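You operate a simulated robot arm through the tools that you are given. There is no shell and no other tool. Be economical: measure what you need, move in short steps, check, and stop when the job is done.

Carry out the task below with a simulated two-armed robot. There is one attempt and no reset: what you move stays moved.

JOB
Wind the crank music box, let it play and stop it again.
Fine: hold it while you wind to the green mark and work the slider: PLAY, STOP at the grey mark; then on the green tray.
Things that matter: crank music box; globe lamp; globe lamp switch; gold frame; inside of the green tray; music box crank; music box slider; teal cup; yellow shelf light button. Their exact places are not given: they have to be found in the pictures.

Only the result counts: the job must be done as asked and must still hold three seconds after the hand-in. Knocking over, shifting, dropping, spilling or breaking anything else fails it.

ROBOT AND FRAMES
Two 7-joint arms with two-finger parallel grippers on one trunk, on a base that drives. Base frame: it is fixed to the floor where the robot stands at the start and does not move with it; the origin is under the middle of the robot, x ahead of it, y to its left, z up. Readings come in mm, rad, newtons and seconds.
The left shoulder is at the start at [60, 143, 991], the right one opposite. With the tool pointing down near the work surface each hand reaches from about 320 to 740 mm from the robot's upright axis, wherever it stands, measured 20 degrees to its own side. Places, roughly: globe lamp switch [800, -200, 900]; inside of the green tray [600, 400, 800]; music box crank [500, -100, 900]; music box slider [600, 0, 900]; yellow shelf light button [400, 700, 800]. Payload 1.57 kg a hand.
The tool frame of a hand sits at the grasp point between the pads (the TCP): z along the fingers, y along the line on which they close. The tips reach 30 mm beyond it. The gripper opens to 110 mm. The fingers are 24 mm wide and 12 mm thick; the gripper's body (48 by 112 mm) begins 78 mm behind the TCP.
Orientation is that of the tool frame in the base frame, as a unit quaternion [w, x, y, z]. With the fingers straight down and closing along the base's y, the tool's x points along the base's -x, its y along +y and its z along -z.

CONTROLS
- The arms move only by the tool send_rows. It takes "left_plan", "right_plan" or both (then of equal length, played together; a hand with none holds still); each is a list of rows, each an object of numbers (a shift or turn left out is 0, a gripper value left out holds the last): "ax", "ay", "az": the turn, a rotation vector about the tool's x, y, z in rad; "x", "y", "z": the shift along the tool's x, y, z in mm; "fingers": the gripper command, from -1 (shut) to 1 (fully open), values between in proportion. In form: [{"ax": .., "ay": .., "az": .., "x": .., "y": .., "z": .., "fingers": ..}, ...]. A call has 1 to 12 rows; each row is the pose to reach, as a shift and turn from the pose commanded when the call began, along the tool's axes at that moment. Each row takes 0.2 s and may step no farther than 50 mm and 0.15 rad from the row before; otherwise, or with a gripper value out of range, the whole call is refused. A pose out of reach is approached as far as the arm can. The call stops where the force on the tool passes 90 N (or 10 N more than at its start, if that is more) or the arm is blocked; 0.2 s more then pass. The fingers move at their own pace (about 45 mm/s each) and stop on an object; they squeeze with about 38 N. The grip force told is the motor's: it shows also when the fingers shut on nothing. Time passes only in rows, and 0.2 s behind the last, so rows that repeat a pose let the fingers close. The reply holds the time, the measured pose of the TCP, the force on the tool along the base axes, the opening and the grip force, in the units named above and with some noise, with the torque about the TCP (base axes, N m) and any sound that the robot's microphone picked up, and new pictures: "show" is both (left out), scene, wrist or none (wrist: the cameras of the hands that moved).
- Cameras (640 x 400 px; columns grow to the right, rows downward): "scene" is now at [46.7, 14.9, 1602.2]; the picture's right is [0.18, -0.98, 0.00], its down [-0.73, -0.13, -0.67] and it looks along [0.66, 0.12, -0.74] (base axes); focal length 252 px, centre (320, 200). "left" rides on the left gripper at [70, -16, -141] in its tool frame; the picture's right is [0.23, 0.97, 0.00], its down [-0.86, 0.20, -0.48] and it looks along [-0.47, 0.11, 0.88] (tool axes); focal length 222 px, centre (320, 200). "right" rides on the right gripper at [70, 16, -141] in its tool frame; the picture's right is [-0.23, 0.97, 0.00], its down [-0.86, -0.20, -0.48] and it looks along [-0.47, -0.11, 0.88] (tool axes); focal length 222 px, centre (320, 200).
- move_column(by): slides the trunk up (or, below 0, down) by that many mm; the arms and the scene camera ride with it, the base frame stays. It gives what a move gives, with no picture.
- roll_base(legs): drives the robot by 1 to 6 legs, each [ahead, left, turn to the left] in mm, mm and rad, along the robot's own axes; the way and the turn of a leg run together, so that a leg with both is an arc; at most 1500 mm and 3.142 rad a leg. The arms and the cameras ride along, it lands a little off, and it stops where it bumps. It gives what a move gives, and a new picture of the scene camera.
- head_to(pan, tilt): turns the head with the scene camera to pan (to the left, within 1.501 rad either way) and tilt (down, from -0.506 to 1.204), counted from straight ahead of the robot. It gives what a move gives, and a new picture of the scene camera.
- measure_at(camera, pixels): for up to 12 pixels [column, row] of the newest picture of that camera ("zoom" is the newest enlarged one), the place [x, y, z] in the base frame of the surface seen there, good to about 2 mm. It takes no simulated time.
- zoom(camera, box): a new picture of the part [left, top, right, bottom] of that camera's present view, enlarged. It takes no simulated time.
- hand_in(): hands the job in; it is judged then, once.

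Go step by step. Measure first, check grasps and placings, and put right what went wrong. The budget is 80 turns and 260 pictures, counting those below and the enlarged ones. Unless the task says otherwise, let go and move clear before handing in, and close with one line.

The tools are called after "Emit:" as name(argument=value, ...) on one line, values as JSON. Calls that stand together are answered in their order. send_rows: Moves the arms, as the interface text tells. Its arguments: {"type":"object","properties":{"left_plan":{"type":"array","items":{"type":"object","properties":{"ax":{"type":"number"},"ay":{"type":"number"},"az":{"type":"number"},"x":{"type":"number"},"y":{"type":"number"},"z":{"type":"number"},"fingers":{"type":"number"}}}},"right_plan":{"type":"array","items":{"type":"object","properties":{"ax":{"type":"number"},"ay":{"type":"number"},"az":{"type":"number"},"x":{"type":"number"},"y":{"type":"number"},"z":{"type":"number"},"fingers":{"type":"number"}}}},"show":{"type":"string","enum":["both","scene","wrist","none"]}},"required":[]} The other tools are called the same way: move_column (by) slides the trunk up or down; roll_base (legs) drives the base; head_to (pan, tilt) turns the head that bears the scene camera; measure_at (camera, pixels) gives the place of the surface under pixels of a picture; zoom (camera, box) takes an enlarged picture of a part of a camera's view; hand_in () hands the job in.

At the start:

```text
time: 0.0
left_tool_pos: [480.0, 228.3, 1179.8]
left_tcp_rot: [0.002, 0.0, 1.0, 0.0]
left_wrist_force: [-0.6, -0.1, -0.7]
left_wrist_torque: [-0.01, 0.0, 0.01]
left_opening: 110.0
left_grip_force: 0.0
right_tool_pos: [492.4, -222.8, 1177.3]
right_tcp_rot: [0.001, 0.0, 1.0, -0.001]
right_wrist_force: [0.4, 0.4, -0.3]
right_wrist_torque: [-0.01, -0.01, 0.0]
right_opening: 110.1
right_grip_force: 0.1
trunk travel left (down, up): [-590.0, 0.0]
robot x, y, heading: [-0.3, -0.2, 0.001]
head pan, tilt: [0.182, 0.838]
```

scene: 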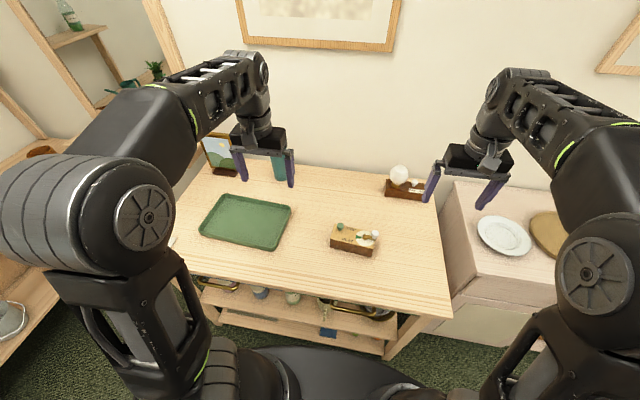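
right: 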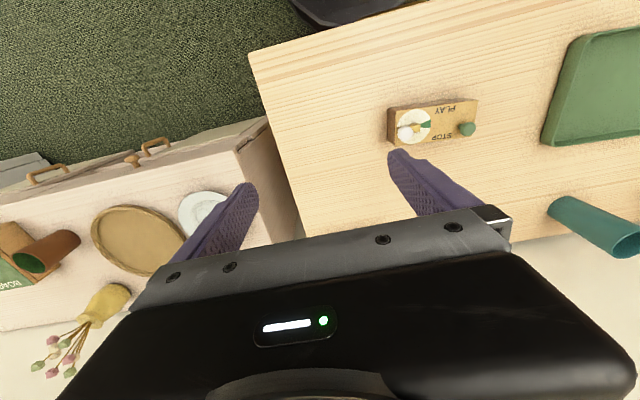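
left: 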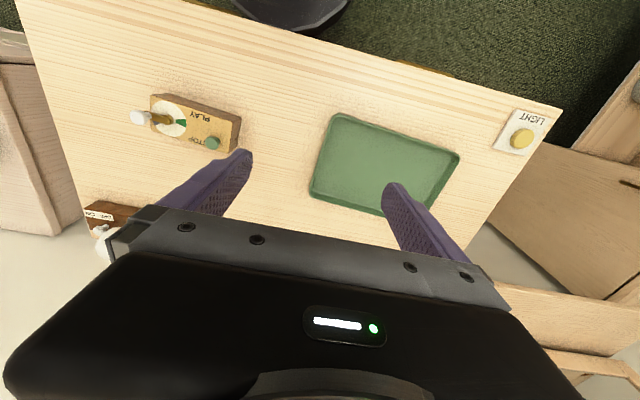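

The music box sits around scene pixel (355,240), with a crank at its right end and a slider knob (green) at its left. I zoom in on it from several cameras.

Emit:
zoom(camera="scene", box=[310, 205, 400, 265])

Emit:
zoom(camera="right", box=[370, 80, 500, 160])

Emit:
zoom(camera="left", box=[120, 75, 260, 165])

```text
6.67 times, centred on (355, 235) of scene
```

zoom: 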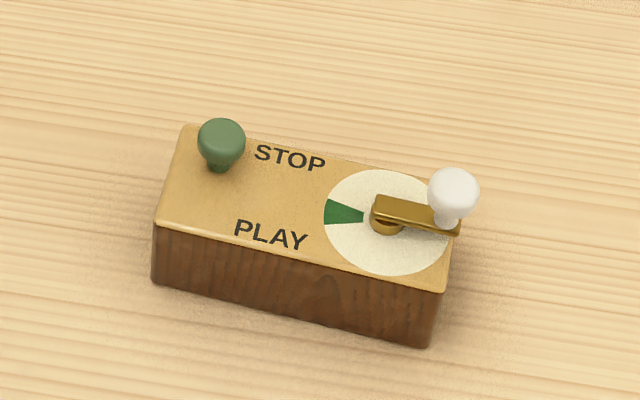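

```text
4.92 times, centred on (435, 120) of right
```

zoom: 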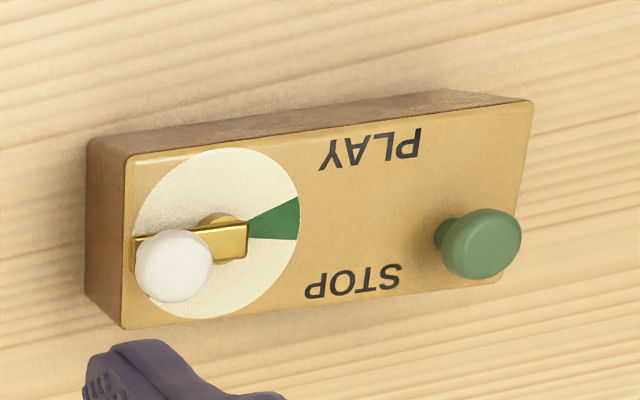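

```text
4.44 times, centred on (190, 120) of left
```

zoom: 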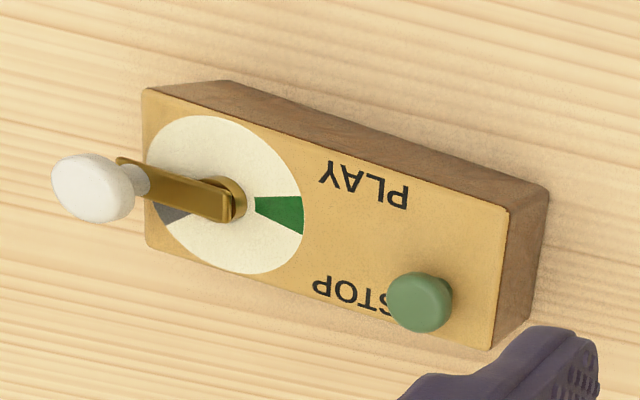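

The newest zoom (left) shows the crank knob at (95,188), hub at (225,205), slider knob at (418,302), the green mark at (282,212) and a grey mark at (172,214). I measure these and the box corners.

Emit:
measure_at(camera="zoom", pixels=[[95, 188], [225, 205], [418, 300], [290, 215], [170, 213], [146, 92], [508, 212], [490, 345], [148, 240], [548, 190], [350, 240], [600, 120]])

Emit:
measure_at(camera="scene", pixels=[[200, 231], [216, 197], [290, 206], [277, 247], [245, 220], [280, 165], [220, 160], [399, 173], [405, 190], [366, 252], [232, 235], [250, 205]])

```text
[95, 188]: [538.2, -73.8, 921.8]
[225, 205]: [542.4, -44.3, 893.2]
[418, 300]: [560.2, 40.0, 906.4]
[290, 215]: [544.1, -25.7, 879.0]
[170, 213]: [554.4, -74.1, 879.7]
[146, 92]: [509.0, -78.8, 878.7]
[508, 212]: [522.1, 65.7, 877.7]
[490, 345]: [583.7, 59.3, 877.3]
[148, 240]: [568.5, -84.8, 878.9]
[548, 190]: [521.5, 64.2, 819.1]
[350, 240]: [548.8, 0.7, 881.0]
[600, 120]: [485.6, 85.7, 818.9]
```

```text
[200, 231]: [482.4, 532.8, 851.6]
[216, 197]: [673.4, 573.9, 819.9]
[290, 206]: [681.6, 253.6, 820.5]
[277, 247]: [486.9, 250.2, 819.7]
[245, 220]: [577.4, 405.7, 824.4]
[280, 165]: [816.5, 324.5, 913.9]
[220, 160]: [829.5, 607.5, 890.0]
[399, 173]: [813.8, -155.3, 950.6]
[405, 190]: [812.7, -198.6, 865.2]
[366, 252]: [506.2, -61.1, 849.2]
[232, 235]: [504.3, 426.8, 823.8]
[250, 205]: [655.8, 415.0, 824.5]
```

Box: top z≈879, centre ≈(546,-10), long axis about 5° off y. Plan: left hand grips the slider end, tilted 45° from the left, while the right hand winds and works the slider. First I yaw and lower the left hand.

Emit:
send_rows(left_plan=[{"az": 0.139, "x": -7, "y": -4, "z": 8}, {"az": 0.278, "x": -14, "y": -8, "z": 16}, {"az": 0.417, "x": -21, "y": -12, "z": 24}, {"az": 0.555, "x": -28, "y": -16, "z": 32}, {"az": 0.694, "x": -35, "y": -20, "z": 40}, {"az": 0.833, "x": -42, "y": -24, "z": 48}, {"az": 0.972, "x": -49, "y": -28, "z": 56}, {"az": 1.111, "x": -56, "y": -32, "z": 64}, {"az": 1.25, "x": -63, "y": -36, "z": 72}, {"az": 1.388, "x": -70, "y": -40, "z": 80}, {"az": 1.527, "x": -77, "y": -44, "z": 88}, {"az": 1.666, "x": -80, "y": -48, "z": 96}], show="scene")

```text
time: 2.6
left_tool_pos: [561.9, 181.8, 1082.5]
left_tcp_rot: [0.001, 0.741, 0.671, 0.002]
left_wrist_force: [-0.1, -1.2, 0.9]
left_wrist_torque: [0.02, -0.01, -0.01]
left_opening: 110.0
left_grip_force: 0.0
right_tool_pos: [493.3, -221.5, 1176.3]
right_tcp_rot: [0.0, 0.0, 1.0, 0.0]
right_wrist_force: [0.3, 0.0, 0.3]
right_wrist_torque: [-0.01, 0.0, 0.0]
right_opening: 110.4
right_grip_force: 0.0
trunk travel left (down, up): [-590.0, 0.0]
robot x, y, heading: [0.6, 0.1, 0.0]
head pan, tilt: [0.182, 0.838]
```

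scene: 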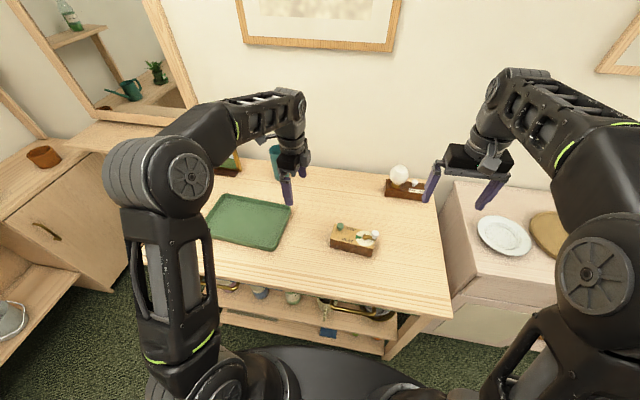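

Yaw is as planned. Next I tilt the left hand 45° and go to the pre-grasp pose to the left of the box.

Emit:
send_rows(left_plan=[{"ay": -0.131, "x": -12, "y": 0.5, "z": 20}, {"ay": -0.262, "x": -23, "y": 1, "z": 46}, {"ay": -0.393, "x": -35, "y": 1.5, "z": 74}, {"ay": -0.524, "x": -47, "y": 2, "z": 102}, {"ay": -0.655, "x": -58, "y": 2.5, "z": 128}, {"ay": -0.785, "x": -70, "y": 3, "z": 153}, {"ay": -0.785, "x": -70, "y": 3, "z": 153}])

```text
time: 4.2
left_tool_pos: [558.2, 108.9, 931.3]
left_tcp_rot: [0.259, 0.684, 0.621, -0.281]
left_wrist_force: [0.2, 0.3, 1.0]
left_wrist_torque: [0.0, 0.01, -0.04]
left_opening: 109.9
left_grip_force: 0.2
right_tool_pos: [492.1, -221.3, 1175.9]
right_tcp_rot: [0.001, 0.001, 1.0, 0.0]
right_wrist_force: [0.2, -0.1, -0.5]
right_wrist_torque: [0.0, -0.03, 0.01]
right_opening: 109.9
right_grip_force: 0.1
trunk travel left (down, up): [-590.0, 0.0]
robot x, y, heading: [-2.7, -0.0, 0.001]
head pan, tilt: [0.182, 0.838]
```

scene: 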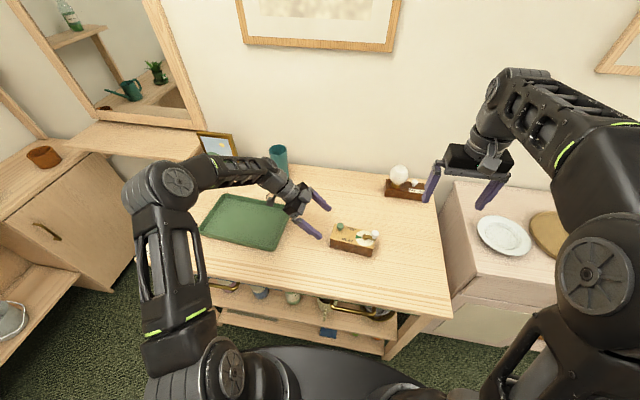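
left: 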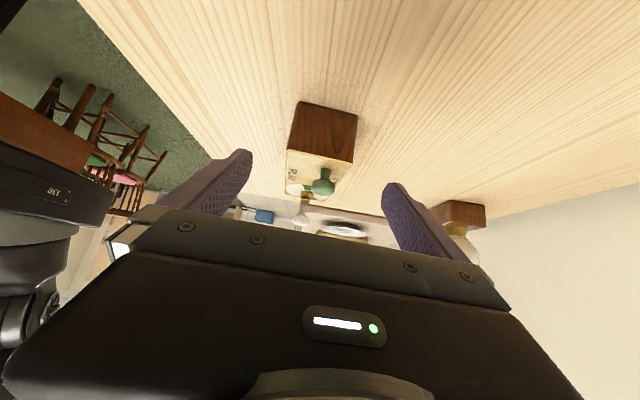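

Fingers straddle the box end (left view, box at (320,150)). I advance 96 mm along the tool axis and then check before closing.

Emit:
send_rows(left_plan=[{"z": 25}, {"z": 50}, {"z": 75}, {"z": 96}, {"z": 96}])

Emit:
zoom(camera="scene", box=[270, 180, 420, 275])

```text
time: 5.4
left_tool_pos: [553.8, 43.3, 861.6]
left_tcp_rot: [0.259, 0.683, 0.622, -0.282]
left_wrist_force: [1.1, 0.4, 0.0]
left_wrist_torque: [0.03, 0.0, -0.02]
left_opening: 109.8
left_grip_force: 0.0
right_tool_pos: [492.4, -222.2, 1176.6]
right_tcp_rot: [0.001, 0.0, 1.0, 0.0]
right_wrist_force: [0.8, -0.4, -0.2]
right_wrist_torque: [0.0, -0.02, -0.02]
right_opening: 110.1
right_grip_force: 0.1
trunk travel left (down, up): [-590.0, 0.0]
robot x, y, heading: [-1.9, -1.5, -0.002]
head pan, tilt: [0.182, 0.838]
```

scene: 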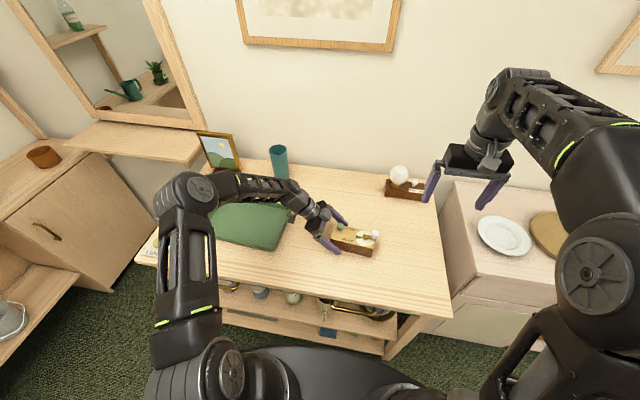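
left: 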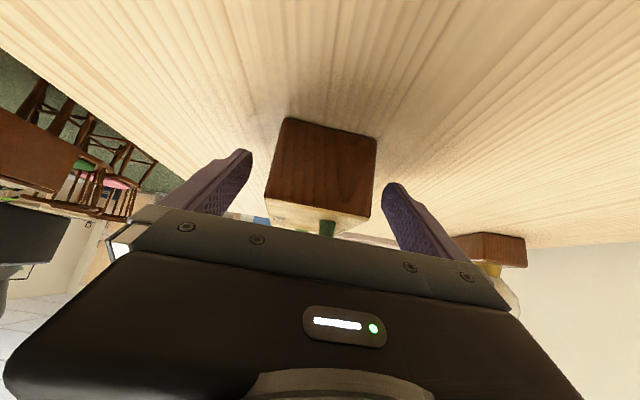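

```text
4.21 times, centred on (345, 228) of scene
```

zoom: 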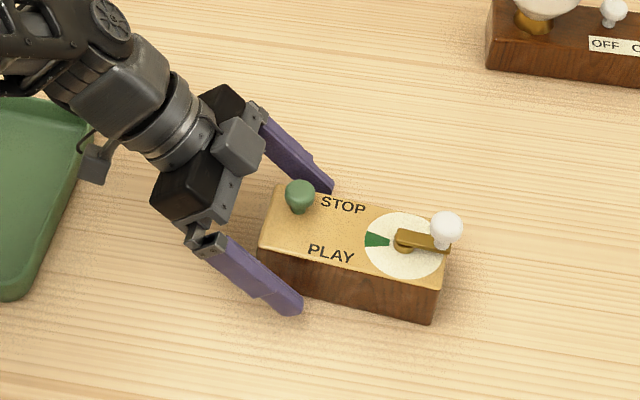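

The fingers straddle the slider end well, with the palm clear of the green knob. I close the left gripper.

Emit:
send_rows(left_plan=[{"fingers": -0.1}, {"fingers": -0.1}, {"fingers": -0.1}, {"fingers": -1}, {"fingers": -1}, {"fingers": -1}], right_plan=[{"fingers": 0}, {"fingers": 0}, {"fingers": 0}, {"fingers": 0}, {"fingers": 0}, {"fingers": 0}], show="scene")

Emit:
zoom(camera="scene", box=[310, 205, 400, 265])

Emit:
measure_at(camera="zoom", pixels=[[222, 140], [453, 186], [388, 222], [445, 290], [455, 262], [340, 212], [453, 175], [465, 200], [405, 215], [440, 213]])

```text
time: 6.8
left_tool_pos: [553.2, 43.1, 860.9]
left_tcp_rot: [0.258, 0.684, 0.621, -0.282]
left_wrist_force: [-1.3, -0.1, 0.8]
left_wrist_torque: [-0.11, 0.19, -0.11]
left_opening: 67.6
left_grip_force: 37.8
right_tool_pos: [493.0, -221.9, 1175.4]
right_tcp_rot: [0.001, 0.0, 1.0, 0.0]
right_wrist_force: [-0.5, 0.7, 0.2]
right_wrist_torque: [-0.01, 0.01, -0.04]
right_opening: 55.0
right_grip_force: 0.0
trunk travel left (down, up): [-590.0, 0.0]
robot x, y, heading: [-2.7, 2.3, -0.004]
head pan, tilt: [0.182, 0.838]
```

scene: 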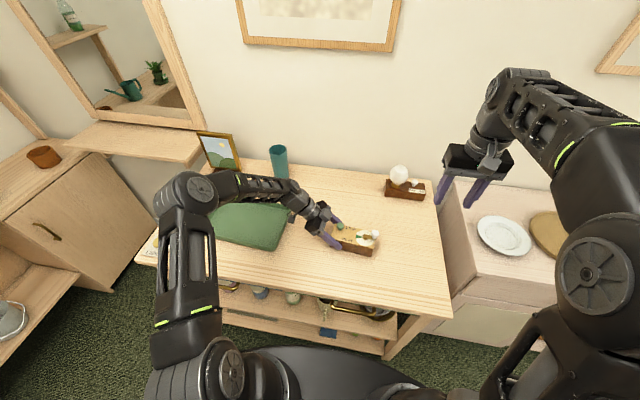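

```text
6.67 times, centred on (355, 235) of scene
```

zoom: 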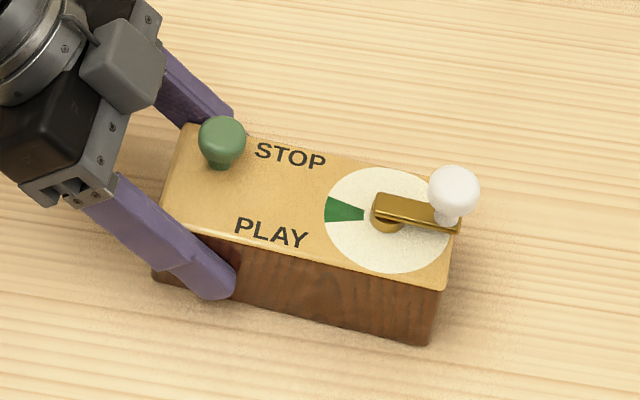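

```text
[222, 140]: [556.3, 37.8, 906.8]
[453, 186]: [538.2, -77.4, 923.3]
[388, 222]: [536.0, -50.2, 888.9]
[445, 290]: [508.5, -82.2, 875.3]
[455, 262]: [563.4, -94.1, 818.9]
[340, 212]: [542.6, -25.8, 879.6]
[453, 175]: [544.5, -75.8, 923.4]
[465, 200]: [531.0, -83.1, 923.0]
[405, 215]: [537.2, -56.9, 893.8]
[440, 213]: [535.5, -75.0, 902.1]
```

Box is held (67.6 mm, 38 N) and hasn't moved. I measure the dial rim for an exact centre and bring the right hand above the knob.

Emit:
measure_at(camera="zoom", pixels=[[385, 170], [387, 270], [328, 213], [346, 180], [346, 253], [430, 262], [428, 187], [479, 190], [428, 190], [453, 167], [448, 215]])

Emit:
send_rows(right_plan=[{"x": -16, "y": 36, "z": 40}, {"x": -32, "y": 72, "z": 80}, {"x": -47, "y": 108, "z": 120}, {"x": -47, "y": 144, "z": 160}, {"x": -47, "y": 144, "z": 190}, {"x": -47, "y": 144, "z": 190}])

```text
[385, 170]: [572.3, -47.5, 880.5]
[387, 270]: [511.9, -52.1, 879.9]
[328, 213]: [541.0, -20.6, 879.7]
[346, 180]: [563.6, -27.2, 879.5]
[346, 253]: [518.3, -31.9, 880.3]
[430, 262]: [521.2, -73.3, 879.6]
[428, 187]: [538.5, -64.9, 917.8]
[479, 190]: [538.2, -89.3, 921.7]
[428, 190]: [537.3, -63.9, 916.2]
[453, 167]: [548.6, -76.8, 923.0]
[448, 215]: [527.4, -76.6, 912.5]
```

```text
refused: row 1 steps farther than a row can; nothing moved
```

Dial centre ≈(541.8,-50.5); knob ≈(539.3,-77), so crank radius ≈26.6. The move was refused on step length, so I resend it with smaller steps.

Emit:
send_rows(right_plan=[{"x": -8, "y": 24, "z": 32}, {"x": -16, "y": 48, "z": 64}, {"x": -24, "y": 72, "z": 96}, {"x": -32, "y": 96, "z": 128}, {"x": -40, "y": 120, "z": 160}, {"x": -46, "y": 145, "z": 185}, {"x": -46, "y": 145, "z": 190}])

Emit:
zoom(camera="right", box=[200, 60, 440, 210])

```text
time: 8.4
left_tool_pos: [554.3, 42.9, 863.0]
left_tcp_rot: [0.259, 0.684, 0.622, -0.282]
left_wrist_force: [-0.6, 0.3, -0.1]
left_wrist_torque: [-0.18, 0.13, -0.11]
left_opening: 67.8
left_grip_force: 38.1
right_tool_pos: [538.0, -75.6, 985.5]
right_tcp_rot: [0.001, 0.0, 1.0, 0.0]
right_wrist_force: [-0.2, -0.1, -0.1]
right_wrist_torque: [-0.01, -0.01, -0.03]
right_opening: 55.2
right_grip_force: 0.0
trunk travel left (down, up): [-590.0, 0.0]
robot x, y, heading: [-1.6, 4.3, 0.002]
head pan, tilt: [0.182, 0.838]
```

scene: 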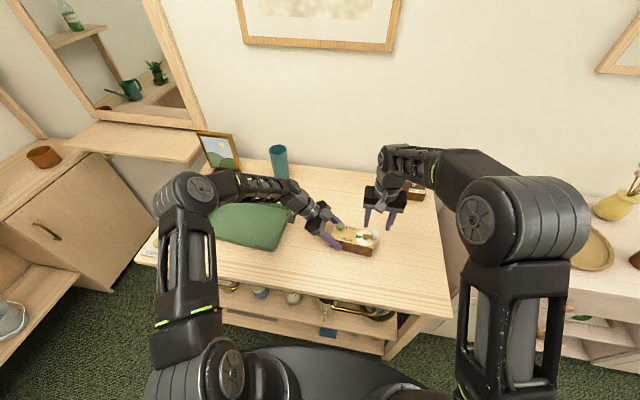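
right: 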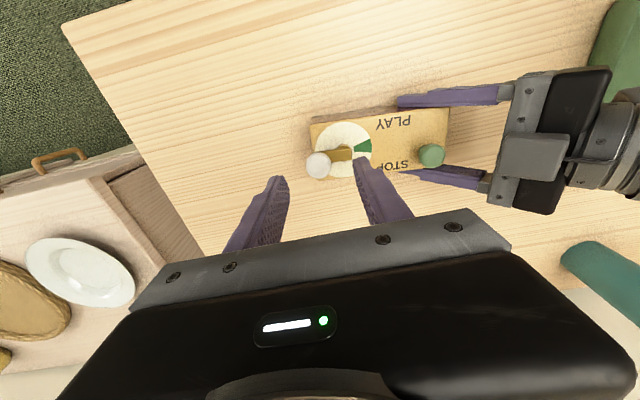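

```text
2.67 times, centred on (320, 135) of right
```

zoom: 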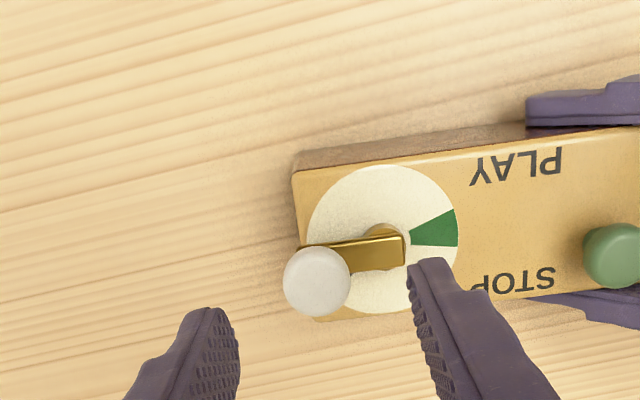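

Fingers straddle the white knob (right view (318,163)). I descend until the tips are just above the crank arm, then close on the knob.

Emit:
send_rows(right_plan=[{"x": -1, "y": -1.5, "z": 25}, {"x": -1, "y": -1.5, "z": 45}, {"x": -1, "y": -1.5, "z": 54}, {"x": -1, "y": -1.5, "z": 54}, {"x": -1, "y": -1.5, "z": 54, "fingers": -1}, {"x": -1, "y": -1.5, "z": 54, "fingers": -1}, {"x": -1, "y": -1.5, "z": 54, "fingers": -1}, {"x": -1, "y": -1.5, "z": 54, "fingers": -1}])

Emit:
zoom(camera="scene", box=[310, 195, 415, 265])

```text
time: 10.2
left_tool_pos: [553.9, 42.2, 861.4]
left_tcp_rot: [0.258, 0.684, 0.621, -0.282]
left_wrist_force: [0.2, 1.5, 1.5]
left_wrist_torque: [0.13, 0.13, -0.04]
left_opening: 68.1
left_grip_force: 37.9
right_tool_pos: [538.9, -79.0, 932.7]
right_tcp_rot: [0.0, 0.0, 1.0, -0.001]
right_wrist_force: [-0.8, 0.2, 0.5]
right_wrist_torque: [0.03, 0.0, 0.02]
right_opening: 24.0
right_grip_force: 33.3
trunk travel left (down, up): [-590.0, 0.0]
robot x, y, heading: [-3.9, -0.7, 0.004]
head pan, tilt: [0.182, 0.838]
```

scene: 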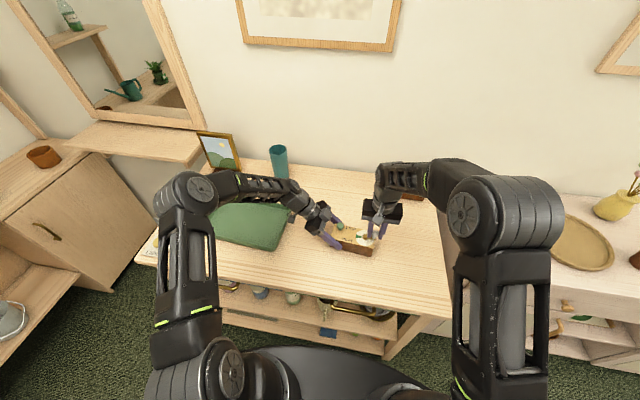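
right: 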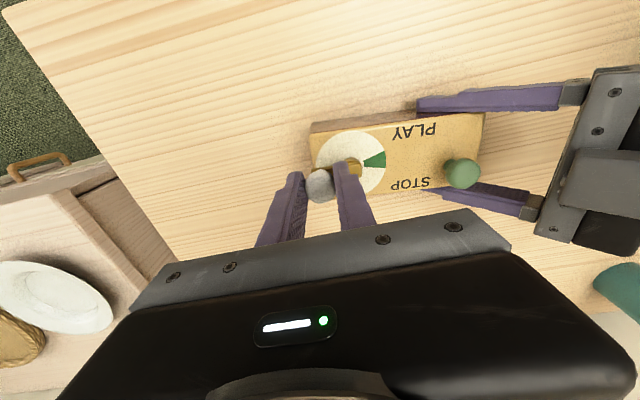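

```text
5.71 times, centred on (362, 230) of scene
```

zoom: 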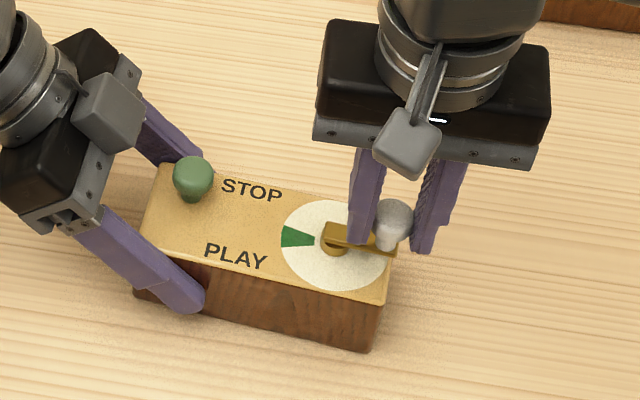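

Knob is gripped (24 mm). I test a 20° counter-clockwise turn, towards +x (the side where the grey mark lies), and watch force and sound.

Emit:
send_rows(right_plan=[{"x": -2.3, "y": -0.1}, {"x": -4.6, "y": 0}, {"x": -7, "y": 0.3}, {"x": -9.2, "y": 0.7}, {"x": -9.2, "y": 0.7}])

Emit:
zoom(camera="left", box=[240, 150, 420, 270])

Emit:
zoom(camera="scene", box=[310, 195, 415, 265])

```text
time: 11.4
left_tool_pos: [553.7, 42.4, 860.7]
left_tcp_rot: [0.26, 0.683, 0.622, -0.28]
left_wrist_force: [12.0, -0.9, -0.3]
left_wrist_torque: [0.45, 0.14, 1.33]
left_opening: 67.8
left_grip_force: 38.1
right_tool_pos: [548.8, -78.3, 931.9]
right_tcp_rot: [0.002, 0.0, 1.0, 0.0]
right_wrist_force: [-7.8, 1.1, 9.1]
right_wrist_torque: [-0.06, 0.58, 0.19]
right_opening: 23.8
right_grip_force: 36.0
trunk travel left (down, up): [-590.0, 0.0]
robot x, y, heading: [0.6, -1.5, -0.002]
head pan, tilt: [0.182, 0.838]
```

scene: 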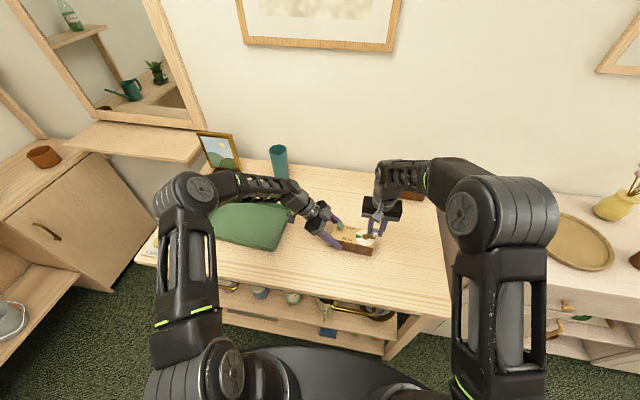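
right: 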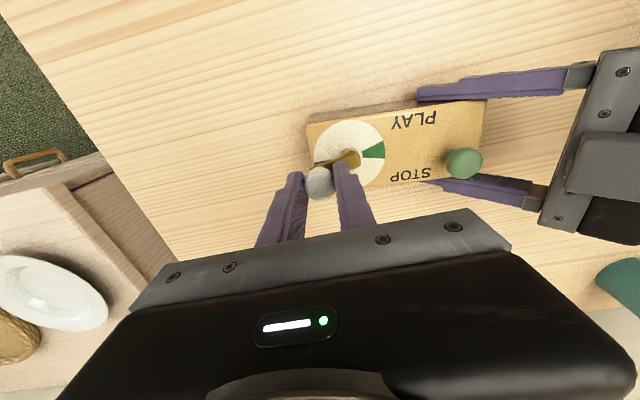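

```text
3.33 times, centred on (330, 210) of left
```

zoom: 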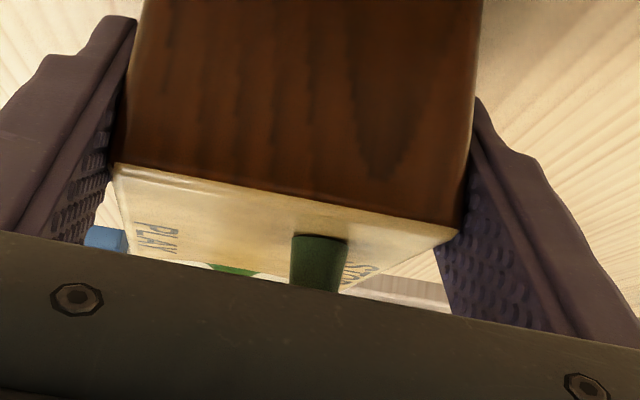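

```text
5.71 times, centred on (362, 230) of scene
```

zoom: 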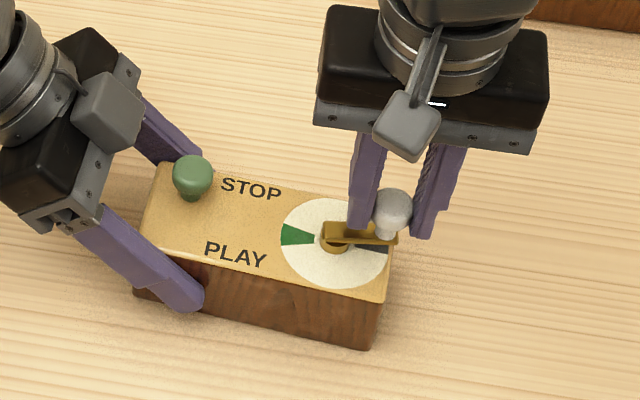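

The crank turned about 20° with ~8 N resistance and didn't block; the grey mark is now uncovered at about zoom (375,247). I measure its angle against the hub.

Emit:
zoom(camera="scene", box=[350, 222, 386, 246])

Emit:
zoom(camera="right", box=[290, 100, 410, 200])

```text
16.00 times, centred on (368, 234) of scene
```

zoom: 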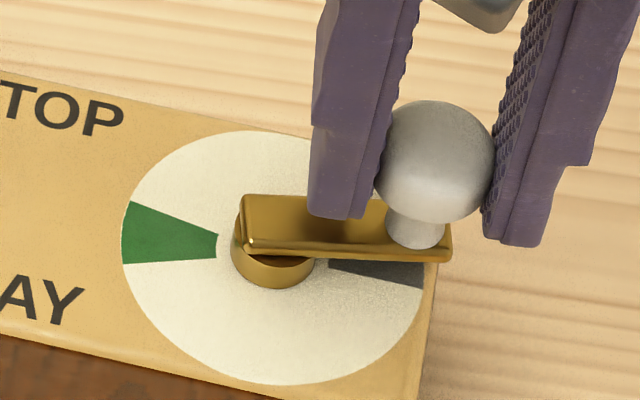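

```text
4.00 times, centred on (350, 150) of right
```

zoom: 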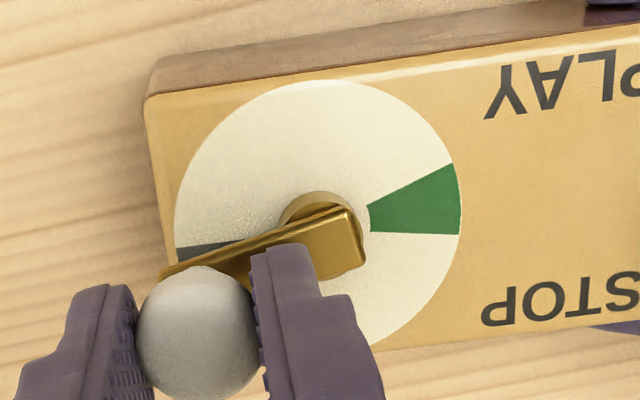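

The grey sector lies just counter-clockwise of the start, so winding counter-clockwise to green and playing back to grey fits. I wind on to about halfway.

Emit:
send_rows(right_plan=[{"x": -5.7, "y": 2.2}, {"x": -10.9, "y": 5.8}, {"x": -15, "y": 10.3}, {"x": -18, "y": 15.7}, {"x": -19.6, "y": 21.7}, {"x": -19.8, "y": 27.9}, {"x": -19.8, "y": 27.9}], show="none")

Emit:
zoom(camera="scene", box=[310, 195, 415, 265])

```text
time: 13.0
left_tool_pos: [552.0, 42.5, 861.2]
left_tcp_rot: [0.258, 0.684, 0.621, -0.283]
left_wrist_force: [-7.1, 12.2, 1.2]
left_wrist_torque: [0.98, 0.31, -0.55]
left_opening: 67.8
left_grip_force: 38.4
right_tool_pos: [567.5, -47.4, 932.4]
right_tcp_rot: [0.001, -0.001, 1.0, 0.0]
right_wrist_force: [6.0, -7.1, 7.2]
right_wrist_torque: [-0.08, -0.06, 0.17]
right_opening: 23.4
right_grip_force: 35.9
trunk travel left (down, up): [-590.0, 0.0]
robot x, y, heading: [-4.6, -0.8, 0.001]
head pan, tilt: [0.182, 0.838]
```

```text
5.71 times, centred on (362, 230) of scene
```

zoom: 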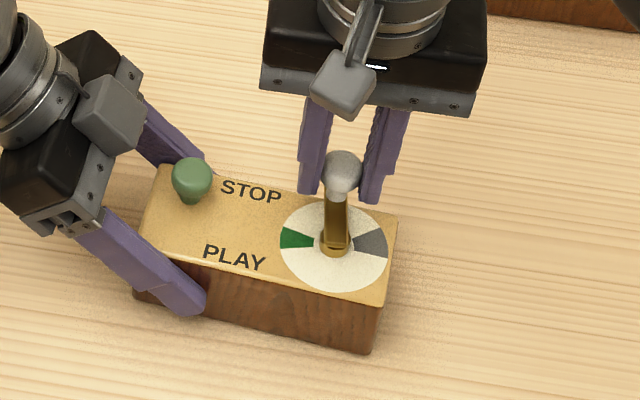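

Good: the crank points at +x and the box stays put. I measure the grey and green sectors and wind the rest to green.

Emit:
measure_at(camera="zoom", pixels=[[372, 243], [384, 231], [383, 257], [283, 229], [282, 246], [305, 240], [337, 160], [336, 288], [310, 282], [366, 283]])

Emit:
send_rows(right_plan=[{"x": 1.2, "y": 6}, {"x": 3.8, "y": 11.7}, {"x": 7.6, "y": 16.5}, {"x": 12.4, "y": 20.4}, {"x": 18, "y": 23}, {"x": 24, "y": 24.3}, {"x": 24, "y": 24.3}], show="none")

Emit:
zoom(camera="scene", box=[310, 195, 415, 265])

Emit:
zoom(camera="right", box=[160, 60, 440, 235])

```text
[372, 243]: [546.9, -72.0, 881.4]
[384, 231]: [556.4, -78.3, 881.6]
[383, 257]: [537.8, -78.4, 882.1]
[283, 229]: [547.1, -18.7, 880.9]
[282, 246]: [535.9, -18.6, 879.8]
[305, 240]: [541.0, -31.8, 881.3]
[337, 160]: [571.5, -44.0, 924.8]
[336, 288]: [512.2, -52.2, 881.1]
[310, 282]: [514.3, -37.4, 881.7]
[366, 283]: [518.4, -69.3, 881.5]
```

```text
time: 14.6
left_tool_pos: [553.1, 42.1, 861.6]
left_tcp_rot: [0.258, 0.684, 0.621, -0.282]
left_wrist_force: [-5.0, 7.4, 0.3]
left_wrist_torque: [-0.05, -0.69, -0.5]
left_opening: 67.9
left_grip_force: 38.2
right_tool_pos: [545.6, -23.6, 931.2]
right_tcp_rot: [0.001, 0.0, 1.0, 0.0]
right_wrist_force: [5.2, -6.1, 0.2]
right_wrist_torque: [-0.14, 0.4, 0.08]
right_opening: 23.3
right_grip_force: 35.8
trunk travel left (down, up): [-590.0, 0.0]
robot x, y, heading: [-3.3, 2.6, 0.001]
head pan, tilt: [0.182, 0.838]
```

```text
5.71 times, centred on (362, 230) of scene
```

zoom: 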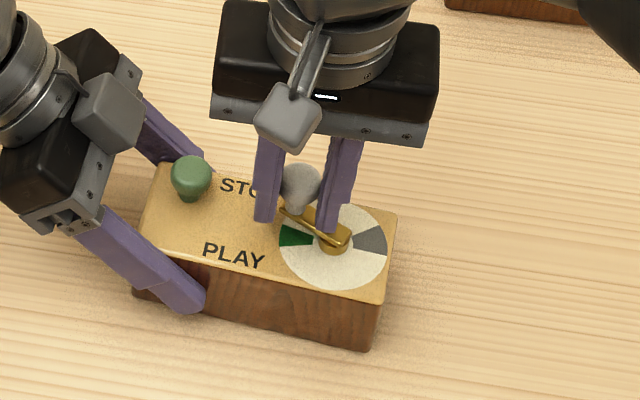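

```text
2.29 times, centred on (300, 148) of right
```

zoom: 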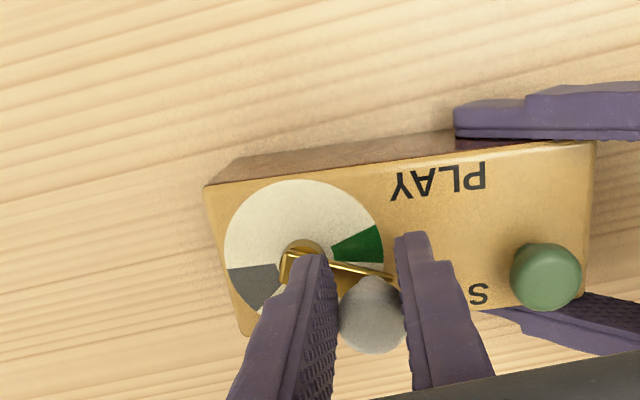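

The crank is close to green; the arm tip is at right-zoom (390,277). I measure the arm's angle.

Emit:
measure_at(camera="zoom", pixels=[[372, 312], [388, 276], [350, 266], [336, 262], [288, 258], [340, 246], [378, 228], [381, 261], [234, 270], [290, 300]])

Emit:
zoom(camera="scene", box=[345, 216, 381, 240])

Emit:
zoom(camera="right", box=[240, 120, 360, 200])

```text
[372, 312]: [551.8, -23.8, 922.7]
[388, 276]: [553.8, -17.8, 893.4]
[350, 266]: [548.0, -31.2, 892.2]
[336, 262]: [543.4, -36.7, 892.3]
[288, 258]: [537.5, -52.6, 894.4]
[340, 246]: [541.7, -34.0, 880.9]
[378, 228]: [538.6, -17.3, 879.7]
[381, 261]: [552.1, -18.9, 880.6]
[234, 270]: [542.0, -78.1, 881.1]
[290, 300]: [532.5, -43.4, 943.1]
```

```text
16.00 times, centred on (363, 228) of scene
```

zoom: 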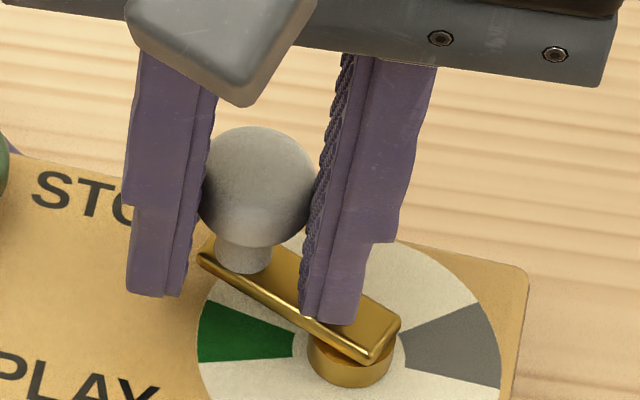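

```text
5.00 times, centred on (300, 160) of right
```

zoom: 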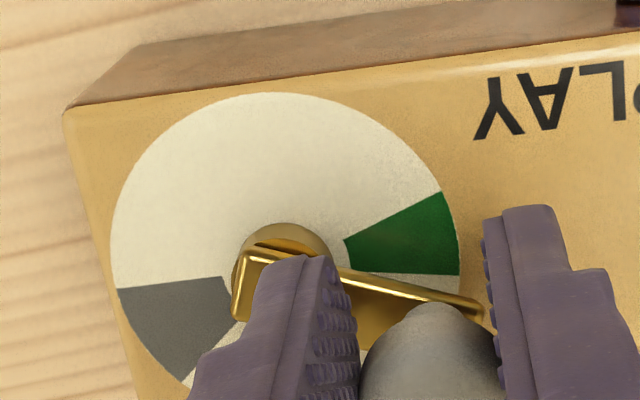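

The arm is at ≈65° while green is centred at ≈84°: the knob slipped ~7 mm along the pads as it spun. I turn the rest by rotating the hand rigidly about the dial centre, so the knob doesn't spin in the grip.

Emit:
send_rows(right_plan=[{"x": 2.4, "y": 0.2, "az": -0.0875}, {"x": 4.7, "y": 0.25, "az": -0.175}, {"x": 7.1, "y": 0.1, "az": -0.262}, {"x": 9.4, "y": -0.3, "az": -0.35}, {"x": 9.4, "y": -0.3, "az": -0.35}], show="none")

Emit:
zoom(camera="scene", box=[345, 216, 381, 240])

Emit:
zoom(camera="right", box=[220, 100, 370, 200])

```text
time: 15.8
left_tool_pos: [553.2, 41.5, 861.4]
left_tcp_rot: [0.258, 0.684, 0.621, -0.282]
left_wrist_force: [-5.0, 0.4, 2.7]
left_wrist_torque: [-0.02, -0.8, -0.43]
left_opening: 68.0
left_grip_force: 38.0
right_tool_pos: [536.8, -25.0, 931.9]
right_tcp_rot: [0.0, -0.174, 0.985, 0.0]
right_wrist_force: [4.5, -0.1, -3.0]
right_wrist_torque: [-0.23, 0.56, 0.08]
right_opening: 23.4
right_grip_force: 35.7
trunk travel left (down, up): [-590.0, 0.0]
robot x, y, heading: [-0.5, -0.6, -0.001]
head pan, tilt: [0.182, 0.838]
```

```text
16.00 times, centred on (363, 228) of scene
```

zoom: 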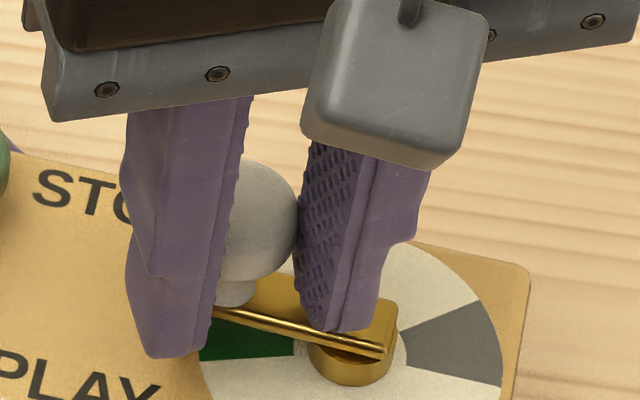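

```text
4.00 times, centred on (295, 150) of right
```

zoom: 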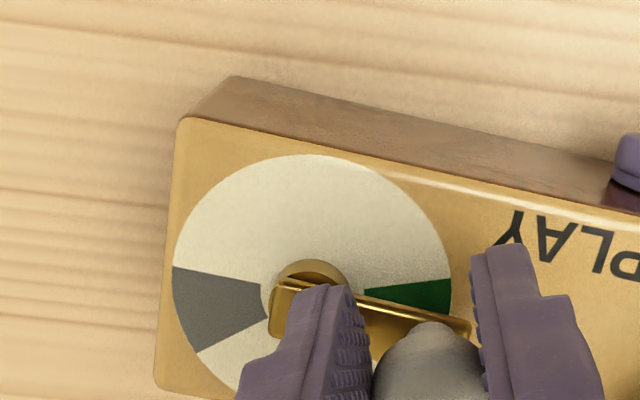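

Emit:
measure_at(camera="zoom", pixels=[[280, 281], [365, 305], [465, 329], [400, 313], [448, 282], [430, 350], [185, 272]])

```text
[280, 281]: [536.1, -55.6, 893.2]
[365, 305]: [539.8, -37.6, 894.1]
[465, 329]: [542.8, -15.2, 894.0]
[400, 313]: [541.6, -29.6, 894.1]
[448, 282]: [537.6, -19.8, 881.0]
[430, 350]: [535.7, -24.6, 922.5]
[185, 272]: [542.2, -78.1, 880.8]
```

The crank is now at ≈9° vs green centre ≈6°, inside green. I nudge 4° more, then open the right fingers slightly and check that it stays.

Emit:
send_rows(right_plan=[{"x": 1.8, "y": 0.3, "az": -0.07}, {"x": 1.8, "y": 0.3, "az": -0.07}, {"x": 1.8, "y": 0.3, "az": -0.07, "fingers": -0.3}, {"x": 1.8, "y": 0.3, "az": -0.07, "fingers": -0.3}, {"x": 1.8, "y": 0.3, "az": -0.07, "fingers": -0.3}], show="none")

Emit:
zoom(camera="right", box=[220, 100, 370, 200])

```text
time: 17.0
left_tool_pos: [553.5, 42.5, 861.5]
left_tcp_rot: [0.259, 0.684, 0.622, -0.28]
left_wrist_force: [0.1, 1.0, 0.8]
left_wrist_torque: [0.26, 0.06, -0.05]
left_opening: 68.0
left_grip_force: 38.3
right_tool_pos: [534.8, -26.8, 932.1]
right_tcp_rot: [0.0, -0.208, 0.978, 0.0]
right_wrist_force: [0.0, -0.6, -0.2]
right_wrist_torque: [0.02, 0.01, 0.01]
right_opening: 38.7
right_grip_force: 0.0
trunk travel left (down, up): [-590.0, 0.0]
robot x, y, heading: [-2.2, 0.8, -0.001]
head pan, tilt: [0.182, 0.838]
```

```text
4.00 times, centred on (295, 150) of right
```

zoom: 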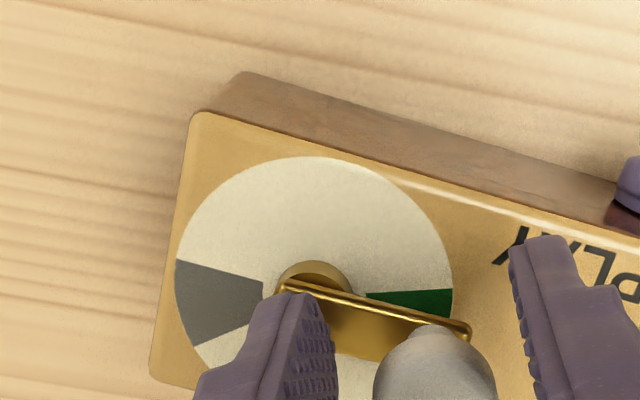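

The crank stays put after release. I lift the right hand, undo the yaw and look again.

Emit:
send_rows(right_plan=[{"z": -30}, {"z": -60}, {"z": -75, "az": 0.1}, {"z": -75, "az": 0.2}, {"z": -75, "az": 0.3}, {"z": -75, "az": 0.42}, {"z": -75, "az": 0.42}], show="wrist")

Emit:
zoom(camera="right", box=[230, 90, 430, 215])

Emit:
zoom(camera="scene", box=[320, 205, 395, 255])

```text
time: 18.6
left_tool_pos: [554.2, 43.3, 861.7]
left_tcp_rot: [0.258, 0.684, 0.621, -0.283]
left_wrist_force: [1.8, 0.7, 0.4]
left_wrist_torque: [0.33, 0.07, -0.03]
left_opening: 68.0
left_grip_force: 38.1
right_tool_pos: [533.3, -25.8, 1006.2]
right_tcp_rot: [0.001, 0.001, 1.0, 0.0]
right_wrist_force: [0.3, -0.2, -0.3]
right_wrist_torque: [-0.01, 0.01, 0.02]
right_opening: 38.6
right_grip_force: 0.2
trunk travel left (down, up): [-590.0, 0.0]
robot x, y, heading: [-3.8, 2.5, 0.003]
head pan, tilt: [0.182, 0.838]
```

right: 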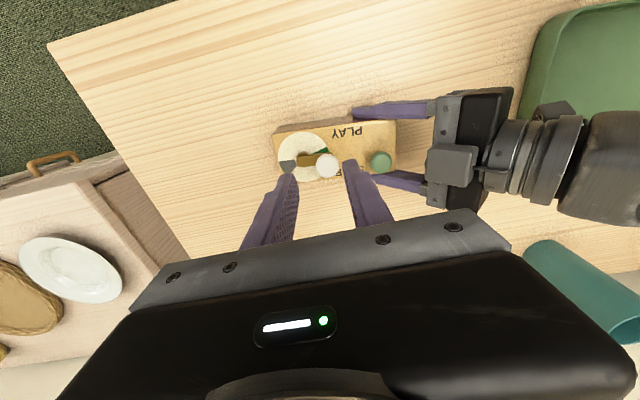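

```text
3.20 times, centred on (330, 152) of right
```

zoom: 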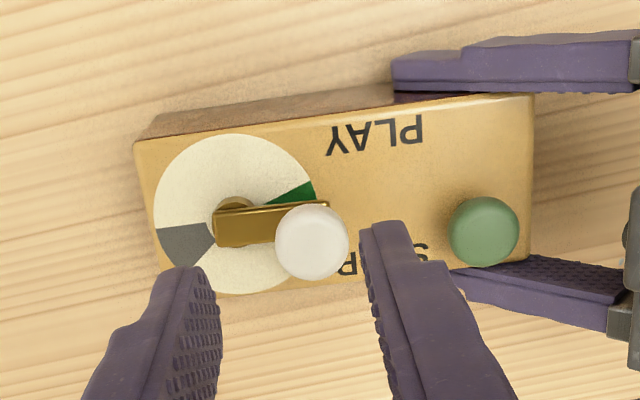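

```text
8.00 times, centred on (358, 230) of scene
```

zoom: 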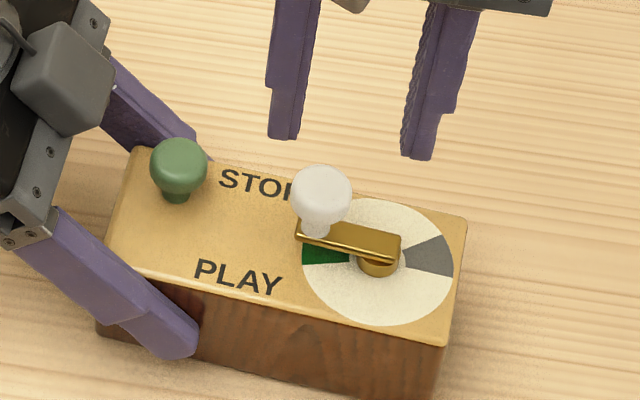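

The crank lies parallel to the box edge, over green. I measure the slider knob and the crank arm in the scene zoom.

Emit:
measure_at(camera="zoom", pixels=[[178, 162], [152, 165], [207, 165], [178, 142], [177, 198], [300, 236], [395, 256], [321, 185], [304, 242], [310, 262], [135, 155], [103, 268]])

```text
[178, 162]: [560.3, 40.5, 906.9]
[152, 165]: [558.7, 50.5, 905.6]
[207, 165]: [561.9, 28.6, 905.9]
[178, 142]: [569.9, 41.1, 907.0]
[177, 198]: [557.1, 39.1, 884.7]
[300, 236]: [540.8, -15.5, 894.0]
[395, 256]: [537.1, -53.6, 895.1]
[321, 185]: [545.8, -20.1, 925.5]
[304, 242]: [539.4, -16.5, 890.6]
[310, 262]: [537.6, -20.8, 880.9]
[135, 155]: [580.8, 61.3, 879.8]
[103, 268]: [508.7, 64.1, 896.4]
```

Crank angle 5.5° — centred on green. Slider knob centre ≈(561,40), top 907. I move the right hand above it and grip with tips at z≈892.

Emit:
send_rows(right_plan=[{"x": -14, "y": 33, "z": 0, "fingers": -0.38}, {"x": -28, "y": 66, "z": 15}, {"x": -28, "y": 66, "z": 45}, {"x": -28, "y": 66, "z": 75}, {"x": -28, "y": 66, "z": 84}, {"x": -28, "y": 66, "z": 84}], show="wrist")

Emit:
zoom(camera="scene", box=[310, 195, 400, 255])

```text
time: 20.0
left_tool_pos: [553.5, 43.2, 861.5]
left_tcp_rot: [0.259, 0.684, 0.621, -0.282]
left_wrist_force: [-1.9, 6.0, -3.8]
left_wrist_torque: [-0.41, -0.15, 0.15]
left_opening: 67.8
left_grip_force: 37.7
right_tool_pos: [561.9, 37.9, 922.3]
right_tcp_rot: [0.0, 0.001, 1.0, 0.0]
right_wrist_force: [2.0, -7.0, -0.6]
right_wrist_torque: [0.2, 0.07, -0.12]
right_opening: 28.4
right_grip_force: 0.0
trunk travel left (down, up): [-590.0, 0.0]
robot x, y, heading: [-2.5, 1.3, 0.002]
head pan, tilt: [0.182, 0.838]
```

right: 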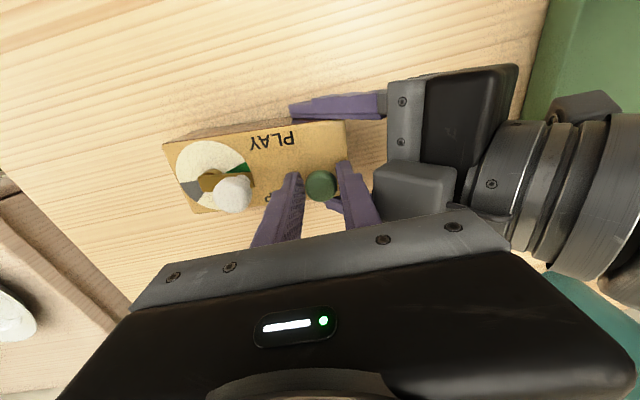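

```text
6.67 times, centred on (355, 225) of scene
```

zoom: 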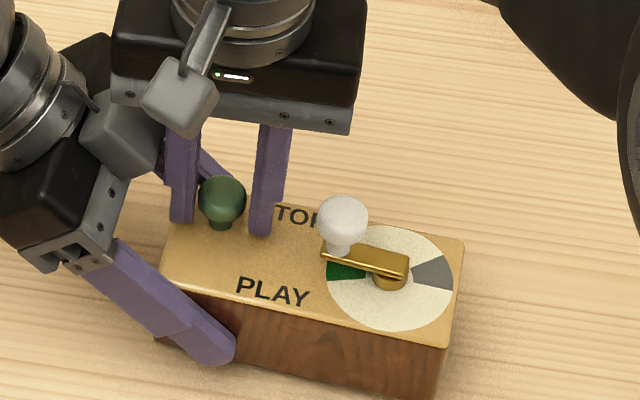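

The outer right finger lightly touches the grey block on the left hand (≈7 N, opening 28). Closing on the knob will free it; I close now.

Emit:
send_rows(right_plan=[{"fingers": -1}, {"fingers": -1}, {"fingers": -1}, {"y": -1}], show="wrist")

Emit:
zoom(camera="right", box=[160, 70, 460, 250])

```text
time: 21.0
left_tool_pos: [554.7, 43.1, 861.5]
left_tcp_rot: [0.259, 0.684, 0.621, -0.282]
left_wrist_force: [0.5, 6.2, 7.1]
left_wrist_torque: [-0.12, -0.19, 0.11]
left_opening: 67.8
left_grip_force: 37.5
right_tool_pos: [561.4, 37.6, 921.9]
right_tcp_rot: [0.0, 0.0, 1.0, -0.001]
right_wrist_force: [-0.8, -6.0, -6.2]
right_wrist_torque: [-0.11, 0.11, -0.06]
right_opening: 23.0
right_grip_force: 34.9
trunk travel left (down, up): [-590.0, 0.0]
robot x, y, heading: [4.4, 2.1, -0.001]
head pan, tilt: [0.182, 0.838]
```

right: 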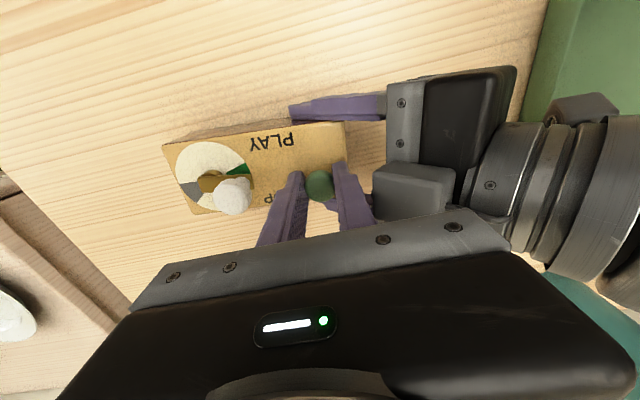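

```text
2.13 times, centred on (310, 160) of right
```

zoom: 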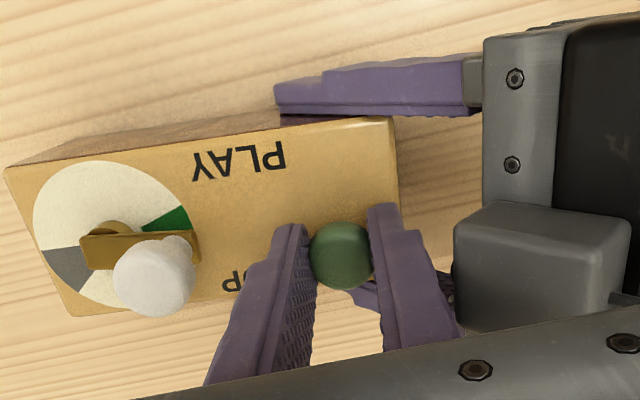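

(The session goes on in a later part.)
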